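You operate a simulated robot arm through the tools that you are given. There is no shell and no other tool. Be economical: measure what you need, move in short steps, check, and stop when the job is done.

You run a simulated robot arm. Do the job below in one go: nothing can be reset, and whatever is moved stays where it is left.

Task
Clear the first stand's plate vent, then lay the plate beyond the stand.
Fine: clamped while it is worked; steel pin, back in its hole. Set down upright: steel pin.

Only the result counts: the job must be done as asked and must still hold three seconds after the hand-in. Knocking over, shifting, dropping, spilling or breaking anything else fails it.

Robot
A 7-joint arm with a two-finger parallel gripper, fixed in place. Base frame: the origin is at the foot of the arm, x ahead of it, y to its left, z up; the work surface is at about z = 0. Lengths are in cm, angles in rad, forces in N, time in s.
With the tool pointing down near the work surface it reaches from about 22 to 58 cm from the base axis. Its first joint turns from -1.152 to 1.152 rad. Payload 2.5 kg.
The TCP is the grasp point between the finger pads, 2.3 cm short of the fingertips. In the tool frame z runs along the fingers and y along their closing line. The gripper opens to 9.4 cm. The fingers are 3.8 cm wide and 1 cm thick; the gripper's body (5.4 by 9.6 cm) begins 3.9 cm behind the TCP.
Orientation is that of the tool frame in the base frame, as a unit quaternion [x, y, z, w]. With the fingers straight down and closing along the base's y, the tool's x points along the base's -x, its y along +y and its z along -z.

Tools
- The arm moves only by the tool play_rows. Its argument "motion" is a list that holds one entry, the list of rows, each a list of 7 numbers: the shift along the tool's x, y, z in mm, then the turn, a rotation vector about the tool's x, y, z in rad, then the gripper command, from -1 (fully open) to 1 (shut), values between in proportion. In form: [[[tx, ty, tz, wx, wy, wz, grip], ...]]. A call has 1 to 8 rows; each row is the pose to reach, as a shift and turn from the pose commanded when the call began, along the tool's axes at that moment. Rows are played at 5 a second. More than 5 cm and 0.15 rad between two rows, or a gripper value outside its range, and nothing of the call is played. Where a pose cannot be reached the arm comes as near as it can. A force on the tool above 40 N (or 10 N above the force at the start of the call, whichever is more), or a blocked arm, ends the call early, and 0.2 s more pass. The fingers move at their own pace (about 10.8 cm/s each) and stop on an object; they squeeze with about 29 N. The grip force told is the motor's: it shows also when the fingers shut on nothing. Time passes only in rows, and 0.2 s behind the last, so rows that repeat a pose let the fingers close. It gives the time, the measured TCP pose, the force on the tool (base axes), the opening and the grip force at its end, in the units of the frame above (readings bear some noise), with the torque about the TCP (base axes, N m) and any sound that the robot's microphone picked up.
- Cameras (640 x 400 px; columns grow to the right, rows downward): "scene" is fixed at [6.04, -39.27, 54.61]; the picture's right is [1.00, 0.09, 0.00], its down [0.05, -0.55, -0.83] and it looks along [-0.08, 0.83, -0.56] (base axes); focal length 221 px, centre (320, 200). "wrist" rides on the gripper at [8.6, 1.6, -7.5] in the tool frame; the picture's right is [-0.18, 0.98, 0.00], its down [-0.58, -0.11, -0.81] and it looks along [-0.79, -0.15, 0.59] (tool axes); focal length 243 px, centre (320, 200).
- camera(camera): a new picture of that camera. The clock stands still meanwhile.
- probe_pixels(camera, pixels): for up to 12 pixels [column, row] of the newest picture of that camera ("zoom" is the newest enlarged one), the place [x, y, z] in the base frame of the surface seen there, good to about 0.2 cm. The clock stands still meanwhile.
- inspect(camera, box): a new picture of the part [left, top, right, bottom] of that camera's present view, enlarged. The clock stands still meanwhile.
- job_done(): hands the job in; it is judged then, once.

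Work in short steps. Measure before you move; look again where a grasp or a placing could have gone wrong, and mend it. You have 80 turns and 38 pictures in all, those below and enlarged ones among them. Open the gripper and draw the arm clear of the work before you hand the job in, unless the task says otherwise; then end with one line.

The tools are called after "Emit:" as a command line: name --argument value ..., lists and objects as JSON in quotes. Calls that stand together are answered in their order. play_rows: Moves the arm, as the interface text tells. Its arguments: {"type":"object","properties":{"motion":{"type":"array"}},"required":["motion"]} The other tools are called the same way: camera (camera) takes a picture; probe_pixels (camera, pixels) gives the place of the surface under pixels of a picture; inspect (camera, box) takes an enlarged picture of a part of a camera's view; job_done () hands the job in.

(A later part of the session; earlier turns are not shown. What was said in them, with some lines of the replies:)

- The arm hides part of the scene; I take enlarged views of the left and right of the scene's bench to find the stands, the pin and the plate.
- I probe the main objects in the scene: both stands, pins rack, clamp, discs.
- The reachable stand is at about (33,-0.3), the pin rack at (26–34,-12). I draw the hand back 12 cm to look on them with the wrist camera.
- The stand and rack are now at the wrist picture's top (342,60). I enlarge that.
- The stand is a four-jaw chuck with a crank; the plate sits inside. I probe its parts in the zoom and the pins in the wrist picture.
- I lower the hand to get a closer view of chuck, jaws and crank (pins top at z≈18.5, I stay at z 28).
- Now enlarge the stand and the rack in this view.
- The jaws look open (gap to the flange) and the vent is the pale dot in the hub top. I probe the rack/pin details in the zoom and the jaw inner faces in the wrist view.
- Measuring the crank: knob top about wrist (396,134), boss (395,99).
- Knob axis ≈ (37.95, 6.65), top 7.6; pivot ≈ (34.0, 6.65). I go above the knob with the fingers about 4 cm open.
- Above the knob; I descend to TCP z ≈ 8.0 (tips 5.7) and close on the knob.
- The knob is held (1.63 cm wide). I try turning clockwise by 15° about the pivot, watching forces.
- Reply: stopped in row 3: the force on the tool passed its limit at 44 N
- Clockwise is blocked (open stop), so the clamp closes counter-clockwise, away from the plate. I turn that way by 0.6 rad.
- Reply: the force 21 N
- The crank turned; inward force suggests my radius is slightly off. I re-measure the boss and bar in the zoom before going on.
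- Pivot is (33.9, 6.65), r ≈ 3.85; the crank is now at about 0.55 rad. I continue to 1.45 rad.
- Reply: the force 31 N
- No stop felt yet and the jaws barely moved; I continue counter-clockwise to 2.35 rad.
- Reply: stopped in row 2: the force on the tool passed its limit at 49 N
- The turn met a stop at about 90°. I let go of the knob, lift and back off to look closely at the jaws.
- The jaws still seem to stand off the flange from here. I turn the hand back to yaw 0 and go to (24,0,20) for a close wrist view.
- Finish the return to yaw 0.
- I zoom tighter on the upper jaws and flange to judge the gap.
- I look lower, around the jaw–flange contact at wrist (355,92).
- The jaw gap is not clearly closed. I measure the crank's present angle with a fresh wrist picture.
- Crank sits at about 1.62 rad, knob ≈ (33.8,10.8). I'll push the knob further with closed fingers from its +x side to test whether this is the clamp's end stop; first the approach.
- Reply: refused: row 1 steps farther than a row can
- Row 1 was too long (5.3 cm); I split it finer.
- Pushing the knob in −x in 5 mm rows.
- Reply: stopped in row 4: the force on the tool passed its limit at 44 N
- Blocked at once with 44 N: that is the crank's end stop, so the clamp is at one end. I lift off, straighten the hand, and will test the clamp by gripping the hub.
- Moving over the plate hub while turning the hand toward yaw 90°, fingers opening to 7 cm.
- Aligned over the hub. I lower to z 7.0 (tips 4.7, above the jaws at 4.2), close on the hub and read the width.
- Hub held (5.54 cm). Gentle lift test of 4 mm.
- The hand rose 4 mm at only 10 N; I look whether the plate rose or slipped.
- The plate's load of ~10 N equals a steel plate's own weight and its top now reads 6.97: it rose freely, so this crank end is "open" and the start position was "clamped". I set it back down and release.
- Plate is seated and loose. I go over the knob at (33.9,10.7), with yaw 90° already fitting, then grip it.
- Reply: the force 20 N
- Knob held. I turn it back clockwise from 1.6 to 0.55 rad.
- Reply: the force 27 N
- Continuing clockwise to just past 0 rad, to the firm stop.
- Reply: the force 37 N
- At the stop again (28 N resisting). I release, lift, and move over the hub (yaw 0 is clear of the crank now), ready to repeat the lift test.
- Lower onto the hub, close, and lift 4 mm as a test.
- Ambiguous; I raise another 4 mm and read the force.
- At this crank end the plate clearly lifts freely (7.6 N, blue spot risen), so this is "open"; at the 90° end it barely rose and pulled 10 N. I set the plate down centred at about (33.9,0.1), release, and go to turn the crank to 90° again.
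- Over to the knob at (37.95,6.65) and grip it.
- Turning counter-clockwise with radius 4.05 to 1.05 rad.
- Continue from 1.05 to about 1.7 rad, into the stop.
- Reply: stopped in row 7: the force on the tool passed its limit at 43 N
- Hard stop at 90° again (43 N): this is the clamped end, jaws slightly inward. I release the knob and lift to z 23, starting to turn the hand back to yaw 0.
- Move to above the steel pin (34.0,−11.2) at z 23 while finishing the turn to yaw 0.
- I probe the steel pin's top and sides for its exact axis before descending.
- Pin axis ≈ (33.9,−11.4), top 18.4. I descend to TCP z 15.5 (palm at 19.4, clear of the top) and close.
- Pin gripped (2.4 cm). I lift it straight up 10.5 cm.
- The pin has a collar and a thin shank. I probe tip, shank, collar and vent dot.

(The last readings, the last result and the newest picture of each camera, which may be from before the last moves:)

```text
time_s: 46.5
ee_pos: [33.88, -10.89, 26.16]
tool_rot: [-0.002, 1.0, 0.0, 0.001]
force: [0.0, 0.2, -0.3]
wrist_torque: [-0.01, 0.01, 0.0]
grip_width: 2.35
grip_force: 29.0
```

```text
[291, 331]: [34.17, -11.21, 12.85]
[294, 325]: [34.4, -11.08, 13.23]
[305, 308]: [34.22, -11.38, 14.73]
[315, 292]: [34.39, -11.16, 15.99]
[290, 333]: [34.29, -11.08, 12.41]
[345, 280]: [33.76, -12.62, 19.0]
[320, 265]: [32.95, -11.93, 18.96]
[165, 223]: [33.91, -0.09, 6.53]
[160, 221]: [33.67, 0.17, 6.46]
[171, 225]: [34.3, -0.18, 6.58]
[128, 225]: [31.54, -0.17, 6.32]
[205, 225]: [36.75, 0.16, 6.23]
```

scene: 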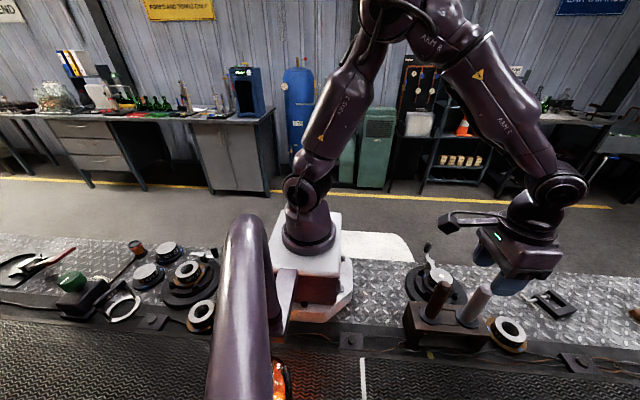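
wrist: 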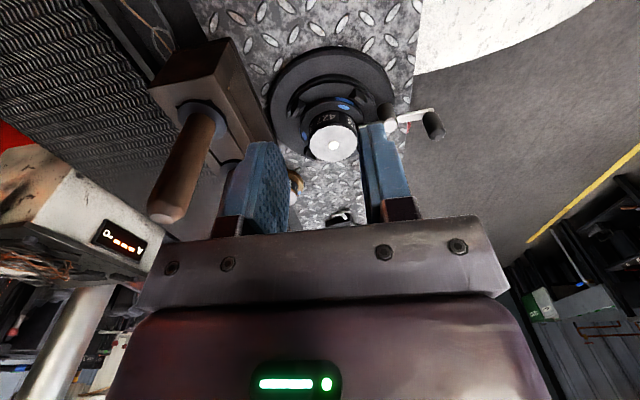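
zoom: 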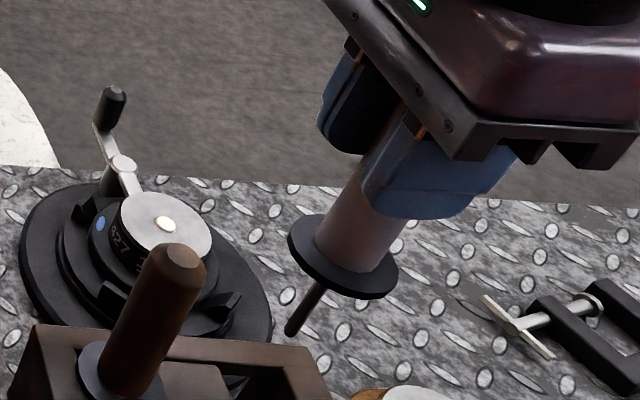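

Tip z ≈ 12.6 (13.4 below TCP). I carry the pin over the vent (33.95,0.0) and lower it to tip ≈ 8, then check alignment from both cameras.

Emit:
play_rows --motion '[[[0, 30, 0, 0, 0, 0, 1], [0, 60, 0, 0, 0, 0, 1], [0, 90, 0, 0, 0, 0, 1], [0, 109, 0, 0, 0, 0, 1], [0, 109, 25, 0, 0, 0, 1], [0, 109, 45, 0, 0, 0, 1], [0, 109, 45, 0, 0, 0, 1]]]'

Emit:
inspect --camera "scene" --box '[416, 250, 480, 290]'

Emit:
probe_pixels --camera "zoom" --pixels '[[320, 200], [250, 265]]'

Emit:
inspect --camera "wrist" --box '[280, 30, 360, 80]'

```text
time_s: 48.1
ee_pos: [33.82, -0.14, 21.47]
tool_rot: [-0.001, 1.0, 0.001, 0.001]
force: [0.0, 0.8, -0.9]
wrist_torque: [-0.03, 0.04, 0.04]
grip_width: 2.38
grip_force: 29.2
```

```text
10.00 times, centred on (448, 270) of scene
```

zoom: 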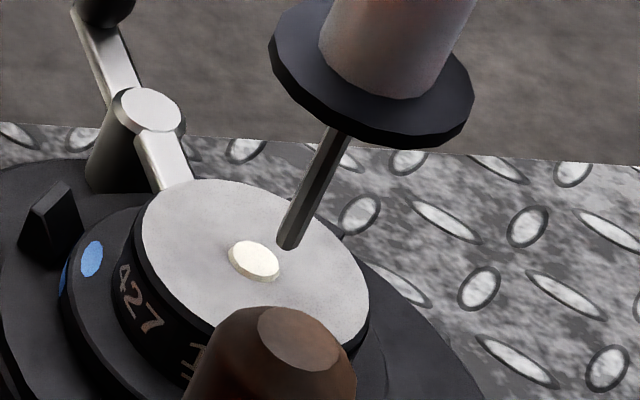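

```text
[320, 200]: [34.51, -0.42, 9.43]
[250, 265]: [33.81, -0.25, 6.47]
```

```text
8.00 times, centred on (320, 55) of wrist
```

zoom: 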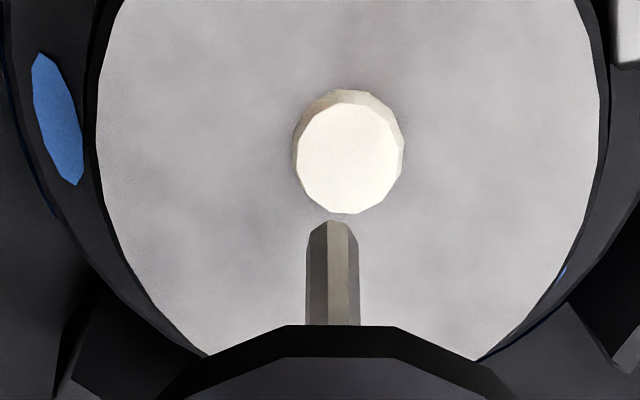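

In the scene zoom the tip (288,245) projects about 0.5 cm to +x and 0.25 cm to −y of the vent dot (255,262); the wrist view agrees in y. I shift (−5,+2.5 mm), lower 9 mm, and check again.

Emit:
play_rows --motion '[[[2.5, 1.2, 0, 0, 0, 0, 1], [5, 2.5, 0, 0, 0, 0, 1], [5, 2.5, 5, 0, 0, 0, 1], [5, 2.5, 9, 0, 0, 0, 1], [5, 2.5, 9, 0, 0, 0, 1]]]'

Emit:
inspect --camera "scene" --box '[416, 250, 480, 290]'

Emit:
inspect --camera "wrist" --box '[280, 30, 360, 80]'

```text
time_s: 49.3
ee_pos: [33.35, 0.12, 20.6]
tool_rot: [-0.002, 1.0, 0.001, 0.001]
force: [0.1, -0.3, -0.5]
wrist_torque: [0.01, 0.02, -0.01]
grip_width: 2.35
grip_force: 28.7
```

```text
10.00 times, centred on (448, 270) of scene
```

zoom: 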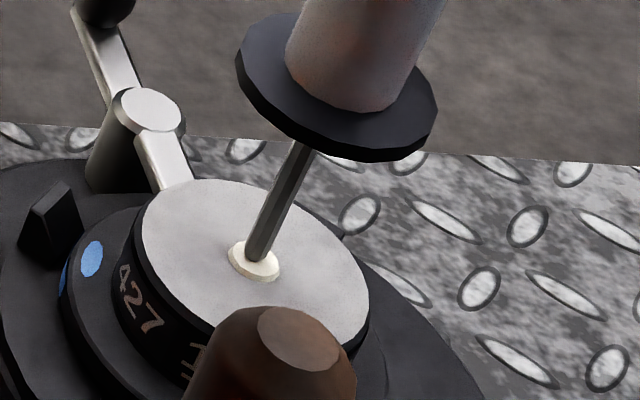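

```text
8.00 times, centred on (320, 55) of wrist
```

zoom: 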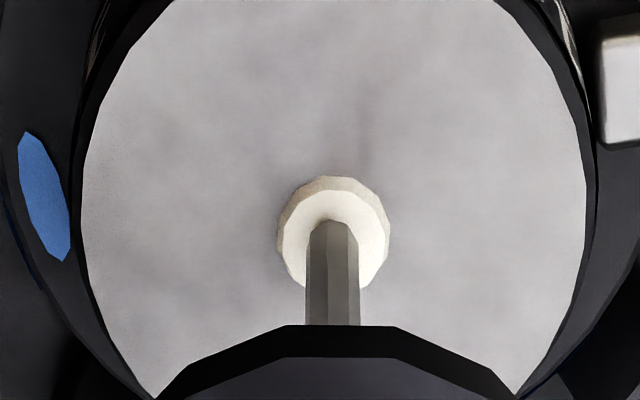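

Tip is centred on the vent in both views. I push down slowly, 4 mm per row.

Emit:
play_rows --motion '[[[0, 0, 4, 0, 0, 0, 1], [0, 0, 8, 0, 0, 0, 1], [0, 0, 12, 0, 0, 0, 1], [0, 0, 16, 0, 0, 0, 1], [0, 0, 20, 0, 0, 0, 1], [0, 0, 24, 0, 0, 0, 1], [0, 0, 28, 0, 0, 0, 1], [0, 0, 28, 0, 0, 0, 1]]]'

```text
time_s: 50.3
ee_pos: [33.59, 0.16, 19.48]
tool_rot: [-0.002, 1.0, 0.0, 0.005]
force: [-1.9, -1.3, 6.9]
wrist_torque: [-0.11, 0.21, 0.01]
grip_width: 2.38
grip_force: 29.1
stopped in row 4: the force on the tool passed its limit at 47 N (the readings are from after the stop); the commanded pose is now the measured one
```

47 N at tip ≈ plug level; plug may be yielding gradually. I push again in small steps.

Emit:
play_rows --motion '[[[0, 0, 2, 0, 0, 0, 1], [0, 0, 4, 0, 0, 0, 1], [0, 0, 6, 0, 0, 0, 1], [0, 0, 8, 0, 0, 0, 1], [0, 0, 10, 0, 0, 0, 1], [0, 0, 12, 0, 0, 0, 1], [0, 0, 14, 0, 0, 0, 1], [0, 0, 16, 0, 0, 0, 1]]]'

```text
time_s: 50.8
ee_pos: [33.59, 0.14, 19.42]
tool_rot: [-0.002, 1.0, 0.0, 0.007]
force: [-0.7, -0.1, 5.7]
wrist_torque: [-0.09, 0.15, 0.02]
grip_width: 2.35
grip_force: 29.2
stopped in row 2: the force on the tool passed its limit at 43 N (the readings are from after the stop); the commanded pose is now the measured one
```

Hardly any progress; I look at the contact.

Emit:
inspect --camera "wrist" --box '[280, 30, 360, 80]'

Emit:
probe_pixels --camera "zoom" --pixels '[[320, 200], [333, 200], [300, 240], [250, 150], [333, 260]]'

```text
8.00 times, centred on (320, 55) of wrist
```

zoom: 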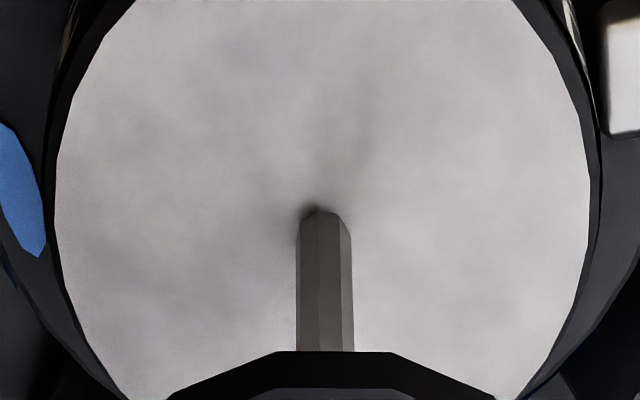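

```text
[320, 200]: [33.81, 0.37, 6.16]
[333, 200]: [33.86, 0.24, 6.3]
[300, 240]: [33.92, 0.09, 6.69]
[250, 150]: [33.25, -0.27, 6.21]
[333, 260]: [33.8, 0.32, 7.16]
```

The pale plug is gone from around the tip. I raise the pin 2.5 cm and look at the hole.

Emit:
play_rows --motion '[[[0, 0, -12, 0, -0.007, 0, 1], [0, 0, -25, 0, -0.014, 0, 1], [0, 0, -25, 0, -0.014, 0, 1]]]'

Emit:
inspect --camera "wrist" --box '[280, 20, 360, 70]'

Emit:
probe_pixels --camera "zoom" --pixels '[[350, 130], [320, 200], [250, 150], [333, 100]]'

```text
time_s: 51.6
ee_pos: [33.63, 0.23, 22.01]
tool_rot: [-0.002, 1.0, -0.001, 0.013]
force: [-0.1, 0.0, 0.0]
wrist_torque: [0.02, 0.04, 0.0]
grip_width: 2.38
grip_force: 28.5
```

```text
8.00 times, centred on (320, 45) of wrist
```

zoom: 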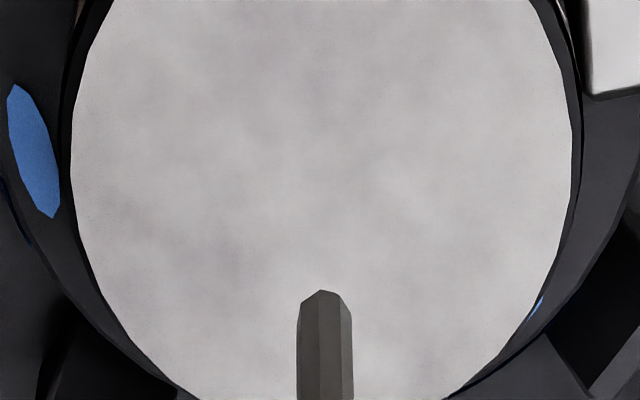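

```text
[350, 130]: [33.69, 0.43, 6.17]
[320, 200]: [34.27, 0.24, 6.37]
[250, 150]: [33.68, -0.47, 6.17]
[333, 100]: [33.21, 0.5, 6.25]
```

The face is now clean: the vent is cleared. I raise the pin, correct the small tilt, and carry it back above its rack hole.

Emit:
play_rows --motion '[[[0, 0, -20, 0, 0.016, 0, 1], [-4.6, 0, -42, 0, 0.016, 0, 1], [-4.6, -30, -42, 0, 0.016, 0, 1], [-4.6, -60, -42, 0, 0.016, 0, 1], [-4.6, -90, -42, 0, 0.016, 0, 1], [-4.6, -110, -42, 0, 0.016, 0, 1], [-4.6, -110, -42, 0, 0.016, 0, 1]]]'

```text
time_s: 53.2
ee_pos: [34.19, -10.96, 26.07]
tool_rot: [-0.003, 1.0, 0.001, 0.006]
force: [0.3, 0.3, -0.6]
wrist_torque: [0.0, 0.02, -0.01]
grip_width: 2.39
grip_force: 28.7
```

I lower the tip to just above the rack top (tip ≈ 8.4) and look at tip against hole.

Emit:
play_rows --motion '[[[0, 0, 20, 0, 0, 0, 1], [0, 0, 41, 0, 0, 0, 1], [0, 0, 41, 0, 0, 0, 1]]]'

Emit:
inspect --camera "wrist" --box '[280, 25, 360, 75]'

Emit:
probe_pixels --camera "zoom" --pixels '[[320, 190], [320, 240], [250, 200], [400, 200], [320, 100]]'

```text
time_s: 54.0
ee_pos: [34.31, -10.84, 22.01]
tool_rot: [-0.002, 1.0, 0.0, 0.006]
force: [-0.1, -0.8, -0.1]
wrist_torque: [-0.03, 0.0, 0.03]
grip_width: 2.39
grip_force: 28.8
```

```text
8.00 times, centred on (320, 50) of wrist
```

zoom: 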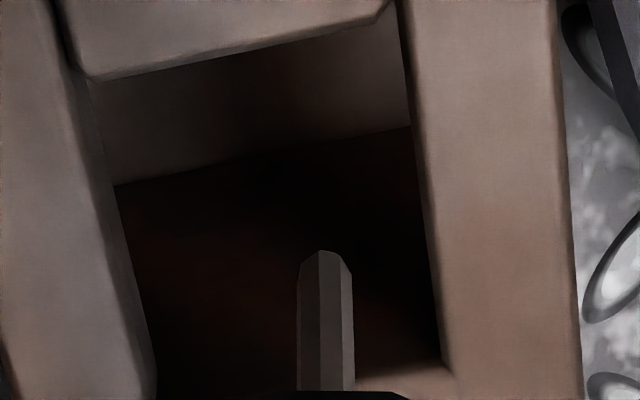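

```text
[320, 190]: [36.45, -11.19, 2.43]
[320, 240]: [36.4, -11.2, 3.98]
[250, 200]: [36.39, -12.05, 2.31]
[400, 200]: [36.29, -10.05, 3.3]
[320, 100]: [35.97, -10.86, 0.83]
```

The rack opening is a 3.5 cm square; the tip is inside it, a little to +y. I shift −3 mm in y and lower until the collar seats.

Emit:
play_rows --motion '[[[0, -3, 0, 0, 0, 0, 1], [0, -3, 25, 0, 0, 0, 1], [0, -3, 45, 0, 0, 0, 1], [0, -3, 58, 0, 0, 0, 1], [0, -3, 62, 0, 0, 0, 1], [0, -3, 65, 0, 0, 0, 1], [0, -3, 65, 0, 0, 0, 1]]]'

```text
time_s: 55.6
ee_pos: [34.24, -11.06, 15.5]
tool_rot: [-0.002, 1.0, 0.0, 0.006]
force: [0.3, 0.3, 0.3]
wrist_torque: [0.03, 0.03, 0.01]
grip_width: 2.36
grip_force: 29.0
```

No contact yet; a few mm more in small steps.

Emit:
play_rows --motion '[[[0, 0, 1, 0, 0, 0, 1], [0, 0, 2, 0, 0, 0, 1], [0, 0, 3, 0, 0, 0, 1], [0, 0, 4, 0, 0, 0, 1], [0, 0, 4, 0, 0, 0, 1]]]'

```text
time_s: 56.8
ee_pos: [34.32, -11.03, 15.03]
tool_rot: [-0.002, 1.0, 0.0, 0.006]
force: [0.4, -0.6, -0.5]
wrist_torque: [0.02, 0.02, 0.0]
grip_width: 2.37
grip_force: 28.9
```

Still free; continue in 1 mm steps.

Emit:
play_rows --motion '[[[0, 0, 1, 0, 0, 0, 1], [0, 0, 2, 0, 0, 0, 1], [0, 0, 3, 0, 0, 0, 1], [0, 0, 4, 0, 0, 0, 1], [0, 0, 5, 0, 0, 0, 1], [0, 0, 6, 0, 0, 0, 1]]]'

```text
time_s: 58.2
ee_pos: [34.18, -11.13, 14.6]
tool_rot: [-0.001, 1.0, 0.0, 0.006]
force: [-8.7, 2.2, 26.4]
wrist_torque: [0.28, 0.12, 0.06]
grip_width: 2.38
grip_force: 29.1
```

Collar seated (26 N). I ease 1 mm, open, and rise clear, then check the pin stands.

Emit:
play_rows --motion '[[[0, 0, -2, 0, 0, 0, 1], [0, 0, -2, 0, 0, 0, -0.06], [0, 0, -2, 0, 0, 0, -0.06], [0, 0, -40, 0, 0, 0, -0.06], [0, 0, -85, 0, 0, 0, -0.06], [0, 0, -90, 0, 0, 0, -0.06]]]'

Emit:
camera --camera "scene"

Emit:
probe_pixels --camera "scene" --pixels '[[481, 289], [485, 289], [481, 286], [474, 305], [479, 305], [465, 318], [447, 285], [441, 276], [520, 280], [500, 270], [508, 333]]'

```text
time_s: 59.6
ee_pos: [34.07, -11.14, 23.46]
tool_rot: [-0.002, 1.0, 0.0, 0.006]
force: [1.0, 0.6, 0.0]
wrist_torque: [-0.02, 0.02, -0.03]
grip_width: 4.99
grip_force: 0.1
```

```text
2 pictures are left
```

scene: 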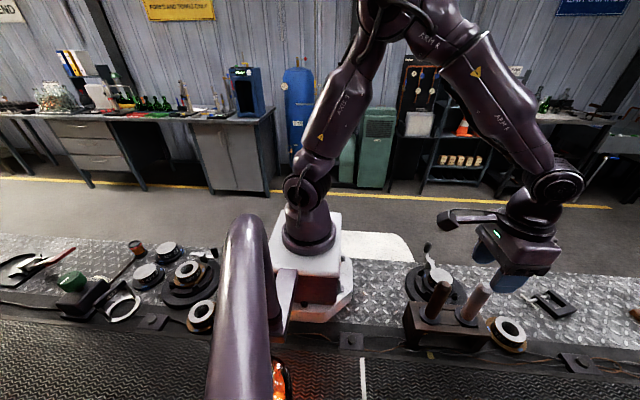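

```text
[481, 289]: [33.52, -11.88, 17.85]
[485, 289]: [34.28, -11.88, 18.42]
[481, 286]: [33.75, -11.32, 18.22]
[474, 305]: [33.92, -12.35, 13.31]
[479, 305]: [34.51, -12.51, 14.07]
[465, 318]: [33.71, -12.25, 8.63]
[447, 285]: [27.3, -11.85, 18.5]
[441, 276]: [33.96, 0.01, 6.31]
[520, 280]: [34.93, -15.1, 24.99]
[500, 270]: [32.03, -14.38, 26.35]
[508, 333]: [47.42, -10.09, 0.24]
```

Steel pin stands back in its place. Now unclamp: move to the knob at (33.9,10.7) turning to yaw 90°.

Emit:
play_rows --motion '[[[0, 27, 0, 0, 0, -0.145, 0.15], [0, 54, 0, 0, 0, -0.29, 0.15], [1, 82, 0, 0, 0, -0.435, 0.15], [1, 109, 0, 0, 0, -0.58, 0.15], [1, 136, 0, 0, 0, -0.725, 0.15], [2, 164, 0, 0, 0, -0.87, 0.15], [2, 191, 0, 0, 0, -1.015, 0.15], [2, 218, 0, 0, 0, -1.16, 0.15]]]'

Emit:
play_rows --motion '[[[0, 0, 20, 0, 0, -0.14, 0.15], [0, 0, 50, 0, 0, -0.28, 0.15], [0, 0, 75, 0, 0, -0.41, 0.15], [0, 0, 75, 0, 0, -0.41, 0.15]]]'

```text
time_s: 61.4
ee_pos: [33.71, 10.79, 23.47]
tool_rot: [-0.55, 0.835, -0.004, 0.004]
force: [0.1, 0.3, -0.1]
wrist_torque: [0.01, -0.01, 0.0]
grip_width: 4.0
grip_force: 0.0
```

```text
time_s: 62.4
ee_pos: [33.81, 10.58, 16.02]
tool_rot: [0.708, -0.706, 0.004, -0.004]
force: [0.5, 0.3, -0.3]
wrist_torque: [0.01, -0.01, 0.01]
grip_width: 4.03
grip_force: 0.0
```

Over the knob; descend to z 8.0, close.

Emit:
play_rows --motion '[[[-1, 0, 40, 0, 0, 0, 0.15], [-1, 0, 80, 0, 0, 0, 0.15], [-1, 0, 80, 0, 0, 0, 0.15], [-1, 0, 80, 0, 0, 0, 1], [-1, 0, 80, 0, 0, 0, 1], [-1, 0, 80, 0, 0, 0, 1]]]'

Emit:
play_rows --motion '[[[0.4, -5.9, 0, 0, 0, 0.15, 1], [1.8, -11.8, 0, 0, 0, 0.3, 1], [4, -17.4, 0, 0, 0, 0.45, 1], [7, -22.6, 0, 0, 0, 0.6, 1], [10.7, -27.3, 0, 0, 0, 0.75, 1], [15.1, -31.3, 0, 0, 0, 0.9, 1], [20.1, -34.7, 0, 0, 0, 1.05, 1], [20.1, -34.7, 0, 0, 0, 1.05, 1]]]'

```text
time_s: 63.8
ee_pos: [33.91, 10.42, 7.96]
tool_rot: [0.709, -0.706, 0.005, -0.004]
force: [6.1, 3.8, -13.8]
wrist_torque: [-0.52, 0.35, 0.15]
grip_width: 1.66
grip_force: 45.2
```

```text
time_s: 65.6
ee_pos: [37.37, 8.59, 7.97]
tool_rot: [-0.258, 0.966, -0.001, 0.002]
force: [-21.6, -13.5, 5.2]
wrist_torque: [-0.03, -0.01, 0.0]
grip_width: 1.61
grip_force: 45.3
```

Continue clockwise to the open stop.

Emit:
play_rows --motion '[[[1.4, -5.9, 0, 0, 0, 0.15, 1], [2.8, -11.8, 0, 0, 0, 0.3, 1], [5, -17.4, 0, 0, 0, 0.45, 1], [6.2, -20.2, 0, 0, 0, 0.52, 1], [7, -21.5, 0, 0, 0, 0.52, 1], [7, -21.5, 0, 0, 0, 0.52, 1]]]'

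```text
time_s: 67.0
ee_pos: [37.96, 6.58, 8.02]
tool_rot: [-0.001, 1.0, 0.0, 0.006]
force: [-2.2, 7.0, -22.0]
wrist_torque: [0.08, 0.02, -0.23]
grip_width: 1.63
grip_force: 45.0
```

Crank back at the open stop. Release, lift, move over the hub and straighten.

Emit:
play_rows --motion '[[[0, 0, 0, 0, 0, 0, 0.15], [0, 0, 0, 0, 0, 0, 0.15], [0, 0, -40, 0, 0, 0, 0.15], [0, 0, -77, 0, 0.012, 0, -0.5], [20, -32, -77, 0, 0.012, 0, -0.5], [40, -65, -77, 0, 0.012, 0, -0.5], [40, -65, -77, 0, 0.012, 0, -0.5]]]'

```text
time_s: 68.6
ee_pos: [33.99, 0.12, 15.69]
tool_rot: [-0.002, 1.0, 0.0, 0.0]
force: [0.1, 0.1, -1.0]
wrist_torque: [0.01, -0.03, 0.01]
grip_width: 7.03
grip_force: 0.0
```

Lower onto the hub (z 7.0), grip, and lift 4 mm then 2 cm.

Emit:
play_rows --motion '[[[0, 0, 45, 0, 0, 0, -0.5], [0, 0, 87, 0, 0, 0, -0.5], [0, 0, 87, 0, 0, 0, -0.5], [0, 0, 87, 0, 0, 0, 1], [0, 0, 87, 0, 0, 0, 1], [0, 0, 87, 0, 0, 0, 1], [0, 0, 82, 0, 0, 0, 1], [0, 0, 70, 0, 0, 0, 1]]]'

```text
time_s: 70.4
ee_pos: [34.01, 0.06, 8.68]
tool_rot: [0.0, 1.0, 0.0, 0.001]
force: [0.8, 0.6, -0.4]
wrist_torque: [0.01, -0.03, -0.02]
grip_width: 5.78
grip_force: 0.1
```

Width 5.78 with no grip force: odd; I hold in place with the gripper shut to see.

Emit:
play_rows --motion '[[[0, 0, 0, 0, 0, 0, 1], [0, 0, 0, 0, 0, 0, 1], [0, 0, 0, 0, 0, 0, 1]]]'

```text
time_s: 71.2
ee_pos: [33.84, 0.07, 8.59]
tool_rot: [-0.001, 1.0, 0.0, 0.0]
force: [-0.2, 0.4, 0.1]
wrist_torque: [-0.01, 0.0, -0.01]
grip_width: 0.0
grip_force: 28.9
```

The fingers only closed after the lift had begun (late), missing the hub. I raise, reopen, and grip again with a check before lifting.

Emit:
play_rows --motion '[[[0, 0, -30, 0, 0, 0, 1], [0, 0, -50, 0, 0, 0, -0.5], [0, 0, -50, 0, 0, 0, -0.5], [0, 0, -50, 0, 0, 0, -0.5]]]'

Emit:
play_rows --motion '[[[-1, 0, 35, 0, 0, 0, -0.5], [-1, 0, 67, 0, 0, 0, -0.5], [-1, 0, 67, 0, 0, 0, -0.5], [-1, 0, 67, 0, 0, 0, 1], [-1, 0, 67, 0, 0, 0, 1], [-1, 0, 67, 0, 0, 0, 1], [-1, 0, 67, 0, 0, 0, 1]]]'

```text
time_s: 72.2
ee_pos: [33.96, 0.02, 13.74]
tool_rot: [-0.001, 1.0, 0.0, 0.0]
force: [-0.3, -0.6, 0.0]
wrist_torque: [-0.02, 0.01, 0.02]
grip_width: 7.04
grip_force: 0.0
```

```text
time_s: 73.8
ee_pos: [33.94, 0.22, 6.95]
tool_rot: [-0.002, 1.0, 0.0, 0.0]
force: [-2.1, -12.0, -0.1]
wrist_torque: [-0.37, -0.06, -0.26]
grip_width: 5.55
grip_force: 29.1
```

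Gripped (5.55). Lift 3 mm slowly and read.

Emit:
play_rows --motion '[[[0, 0, -1.5, 0, 0, 0, 1], [0, 0, -3, 0, 0, 0, 1], [0, 0, -3, 0, 0, 0, 1]]]'

```text
time_s: 74.6
ee_pos: [34.04, 0.22, 7.32]
tool_rot: [-0.002, 1.0, 0.001, 0.001]
force: [-1.5, -1.2, -6.0]
wrist_torque: [0.01, 0.12, 0.05]
grip_width: 5.56
grip_force: 29.6
```

Lateral load vanished and the load looks like the plate's weight; lift another 10 mm.

Emit:
play_rows --motion '[[[0, 0, -3, 0, 0, 0, 1], [0, 0, -6, 0, 0, 0, 1], [0, 0, -10, 0, 0, 0, 1], [0, 0, -10, 0, 0, 0, 1]]]'

```text
time_s: 75.6
ee_pos: [33.95, 0.06, 8.37]
tool_rot: [-0.002, 1.0, 0.0, 0.001]
force: [0.1, 0.1, -6.6]
wrist_torque: [0.0, 0.01, 0.0]
grip_width: 5.53
grip_force: 29.4
```

Plate is held (6.6 N, lighter without the plug). Lift to z 13 and carry it to x = 48 beyond the stand.

Emit:
play_rows --motion '[[[0, 0, -25, 0, 0, 0, 1], [0, 0, -47, 0, 0, 0, 1], [-30, 0, -47, 0, 0, 0, 1], [-60, 0, -47, 0, 0, 0, 1], [-90, 0, -47, 0, 0, 0, 1], [-120, 0, -47, 0, 0, 0, 1], [-140, 0, -47, 0, 0, 0, 1], [-140, 0, -47, 0, 0, 0, 1]]]'

Emit:
play_rows --motion '[[[0, 0, 25, 0, 0, 0, 1], [0, 0, 50, 0, 0, 0, 1], [0, 0, 70, 0, 0, 0, 1], [0, 0, 78, 0, 0, 0, 1], [0, 0, 82, 0, 0, 0, 1], [0, 0, 82, 0, 0, 0, 1]]]'

```text
time_s: 77.4
ee_pos: [48.09, -0.09, 13.13]
tool_rot: [-0.001, 1.0, 0.0, -0.002]
force: [-0.2, 0.3, -7.9]
wrist_torque: [0.02, 0.01, 0.0]
grip_width: 5.55
grip_force: 28.9
```

```text
time_s: 78.8
ee_pos: [47.96, 0.01, 4.7]
tool_rot: [-0.002, 1.0, 0.001, 0.001]
force: [0.3, 1.3, -7.1]
wrist_torque: [-0.01, 0.05, 0.0]
grip_width: 5.53
grip_force: 29.1
```

Still hanging (−7 N); lower in 1 mm steps until it rests.

Emit:
play_rows --motion '[[[0, 0, 1, 0, 0, 0, 1], [0, 0, 2, 0, 0, 0, 1], [0, 0, 3, 0, 0, 0, 1], [0, 0, 4, 0, 0, 0, 1], [0, 0, 5, 0, 0, 0, 1], [0, 0, 5, 0, 0, 0, 1]]]'

```text
time_s: 80.2
ee_pos: [48.0, 0.15, 4.4]
tool_rot: [-0.002, 1.0, 0.0, 0.0]
force: [-9.4, 0.9, 19.4]
wrist_torque: [-0.16, 0.49, -0.04]
grip_width: 5.54
grip_force: 29.1
```

It rests on the surface (19 N). I ease up 1.5 mm, open, rise and draw back clear, then look.

Emit:
play_rows --motion '[[[0, 0, -1.5, 0, 0, 0, 1], [0, 0, -1.5, 0, 0, 0, -0.5], [0, 0, -1.5, 0, 0, 0, -0.5], [0, 0, -45, 0, 0, 0, -0.5], [0, 0, -90, 0, 0, 0, -0.5], [0, 0, -135, 0, 0, 0, -0.5], [0, 0, -180, 0, 0, 0, -0.5], [0, 0, -220, 0, 0, 0, -0.5]]]'

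Emit:
inspect --camera "scene" --box '[390, 240, 590, 365]'

Emit:
probe_pixels --camera "zoom" --pixels '[[320, 150], [350, 140], [380, 150], [340, 180], [400, 180], [450, 300], [290, 160]]'

```text
time_s: 82.0
ee_pos: [47.94, -0.03, 26.35]
tool_rot: [-0.002, 1.0, 0.0, -0.001]
force: [-0.4, -0.8, 0.0]
wrist_torque: [-0.01, 0.02, 0.01]
grip_width: 7.04
grip_force: 0.0
```

```text
3.20 times, centred on (490, 302) of scene
```

zoom: 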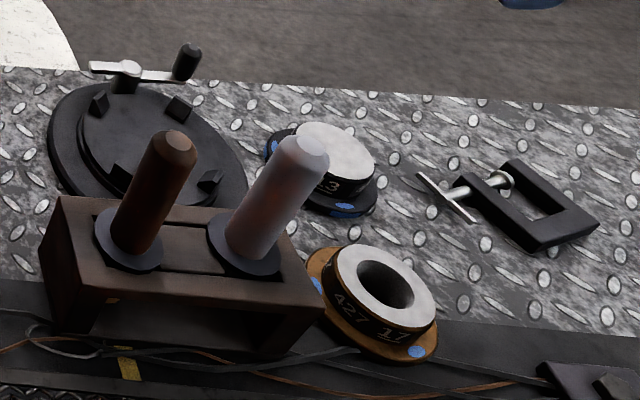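

```text
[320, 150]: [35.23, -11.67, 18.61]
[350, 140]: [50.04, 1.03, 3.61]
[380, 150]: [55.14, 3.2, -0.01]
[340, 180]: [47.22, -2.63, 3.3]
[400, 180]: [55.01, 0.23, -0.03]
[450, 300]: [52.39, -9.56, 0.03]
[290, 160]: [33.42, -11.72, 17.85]
```

The plate lies flat beyond the stand at about (48,0). The steel pin stands upright in its rack, and the arm is clear at z 26, so I hand in.

Emit:
job_done

```text
The job is handed in.
```

I cleared the plate's vent with the steel pin while the clamp crank was at its closed stop, and the plate now lies flat beyond the stand at about (48, 0). I never confirmed that the clamp gripped firmly. The steel pin is back upright in its rack hole, and the arm is open and clear.
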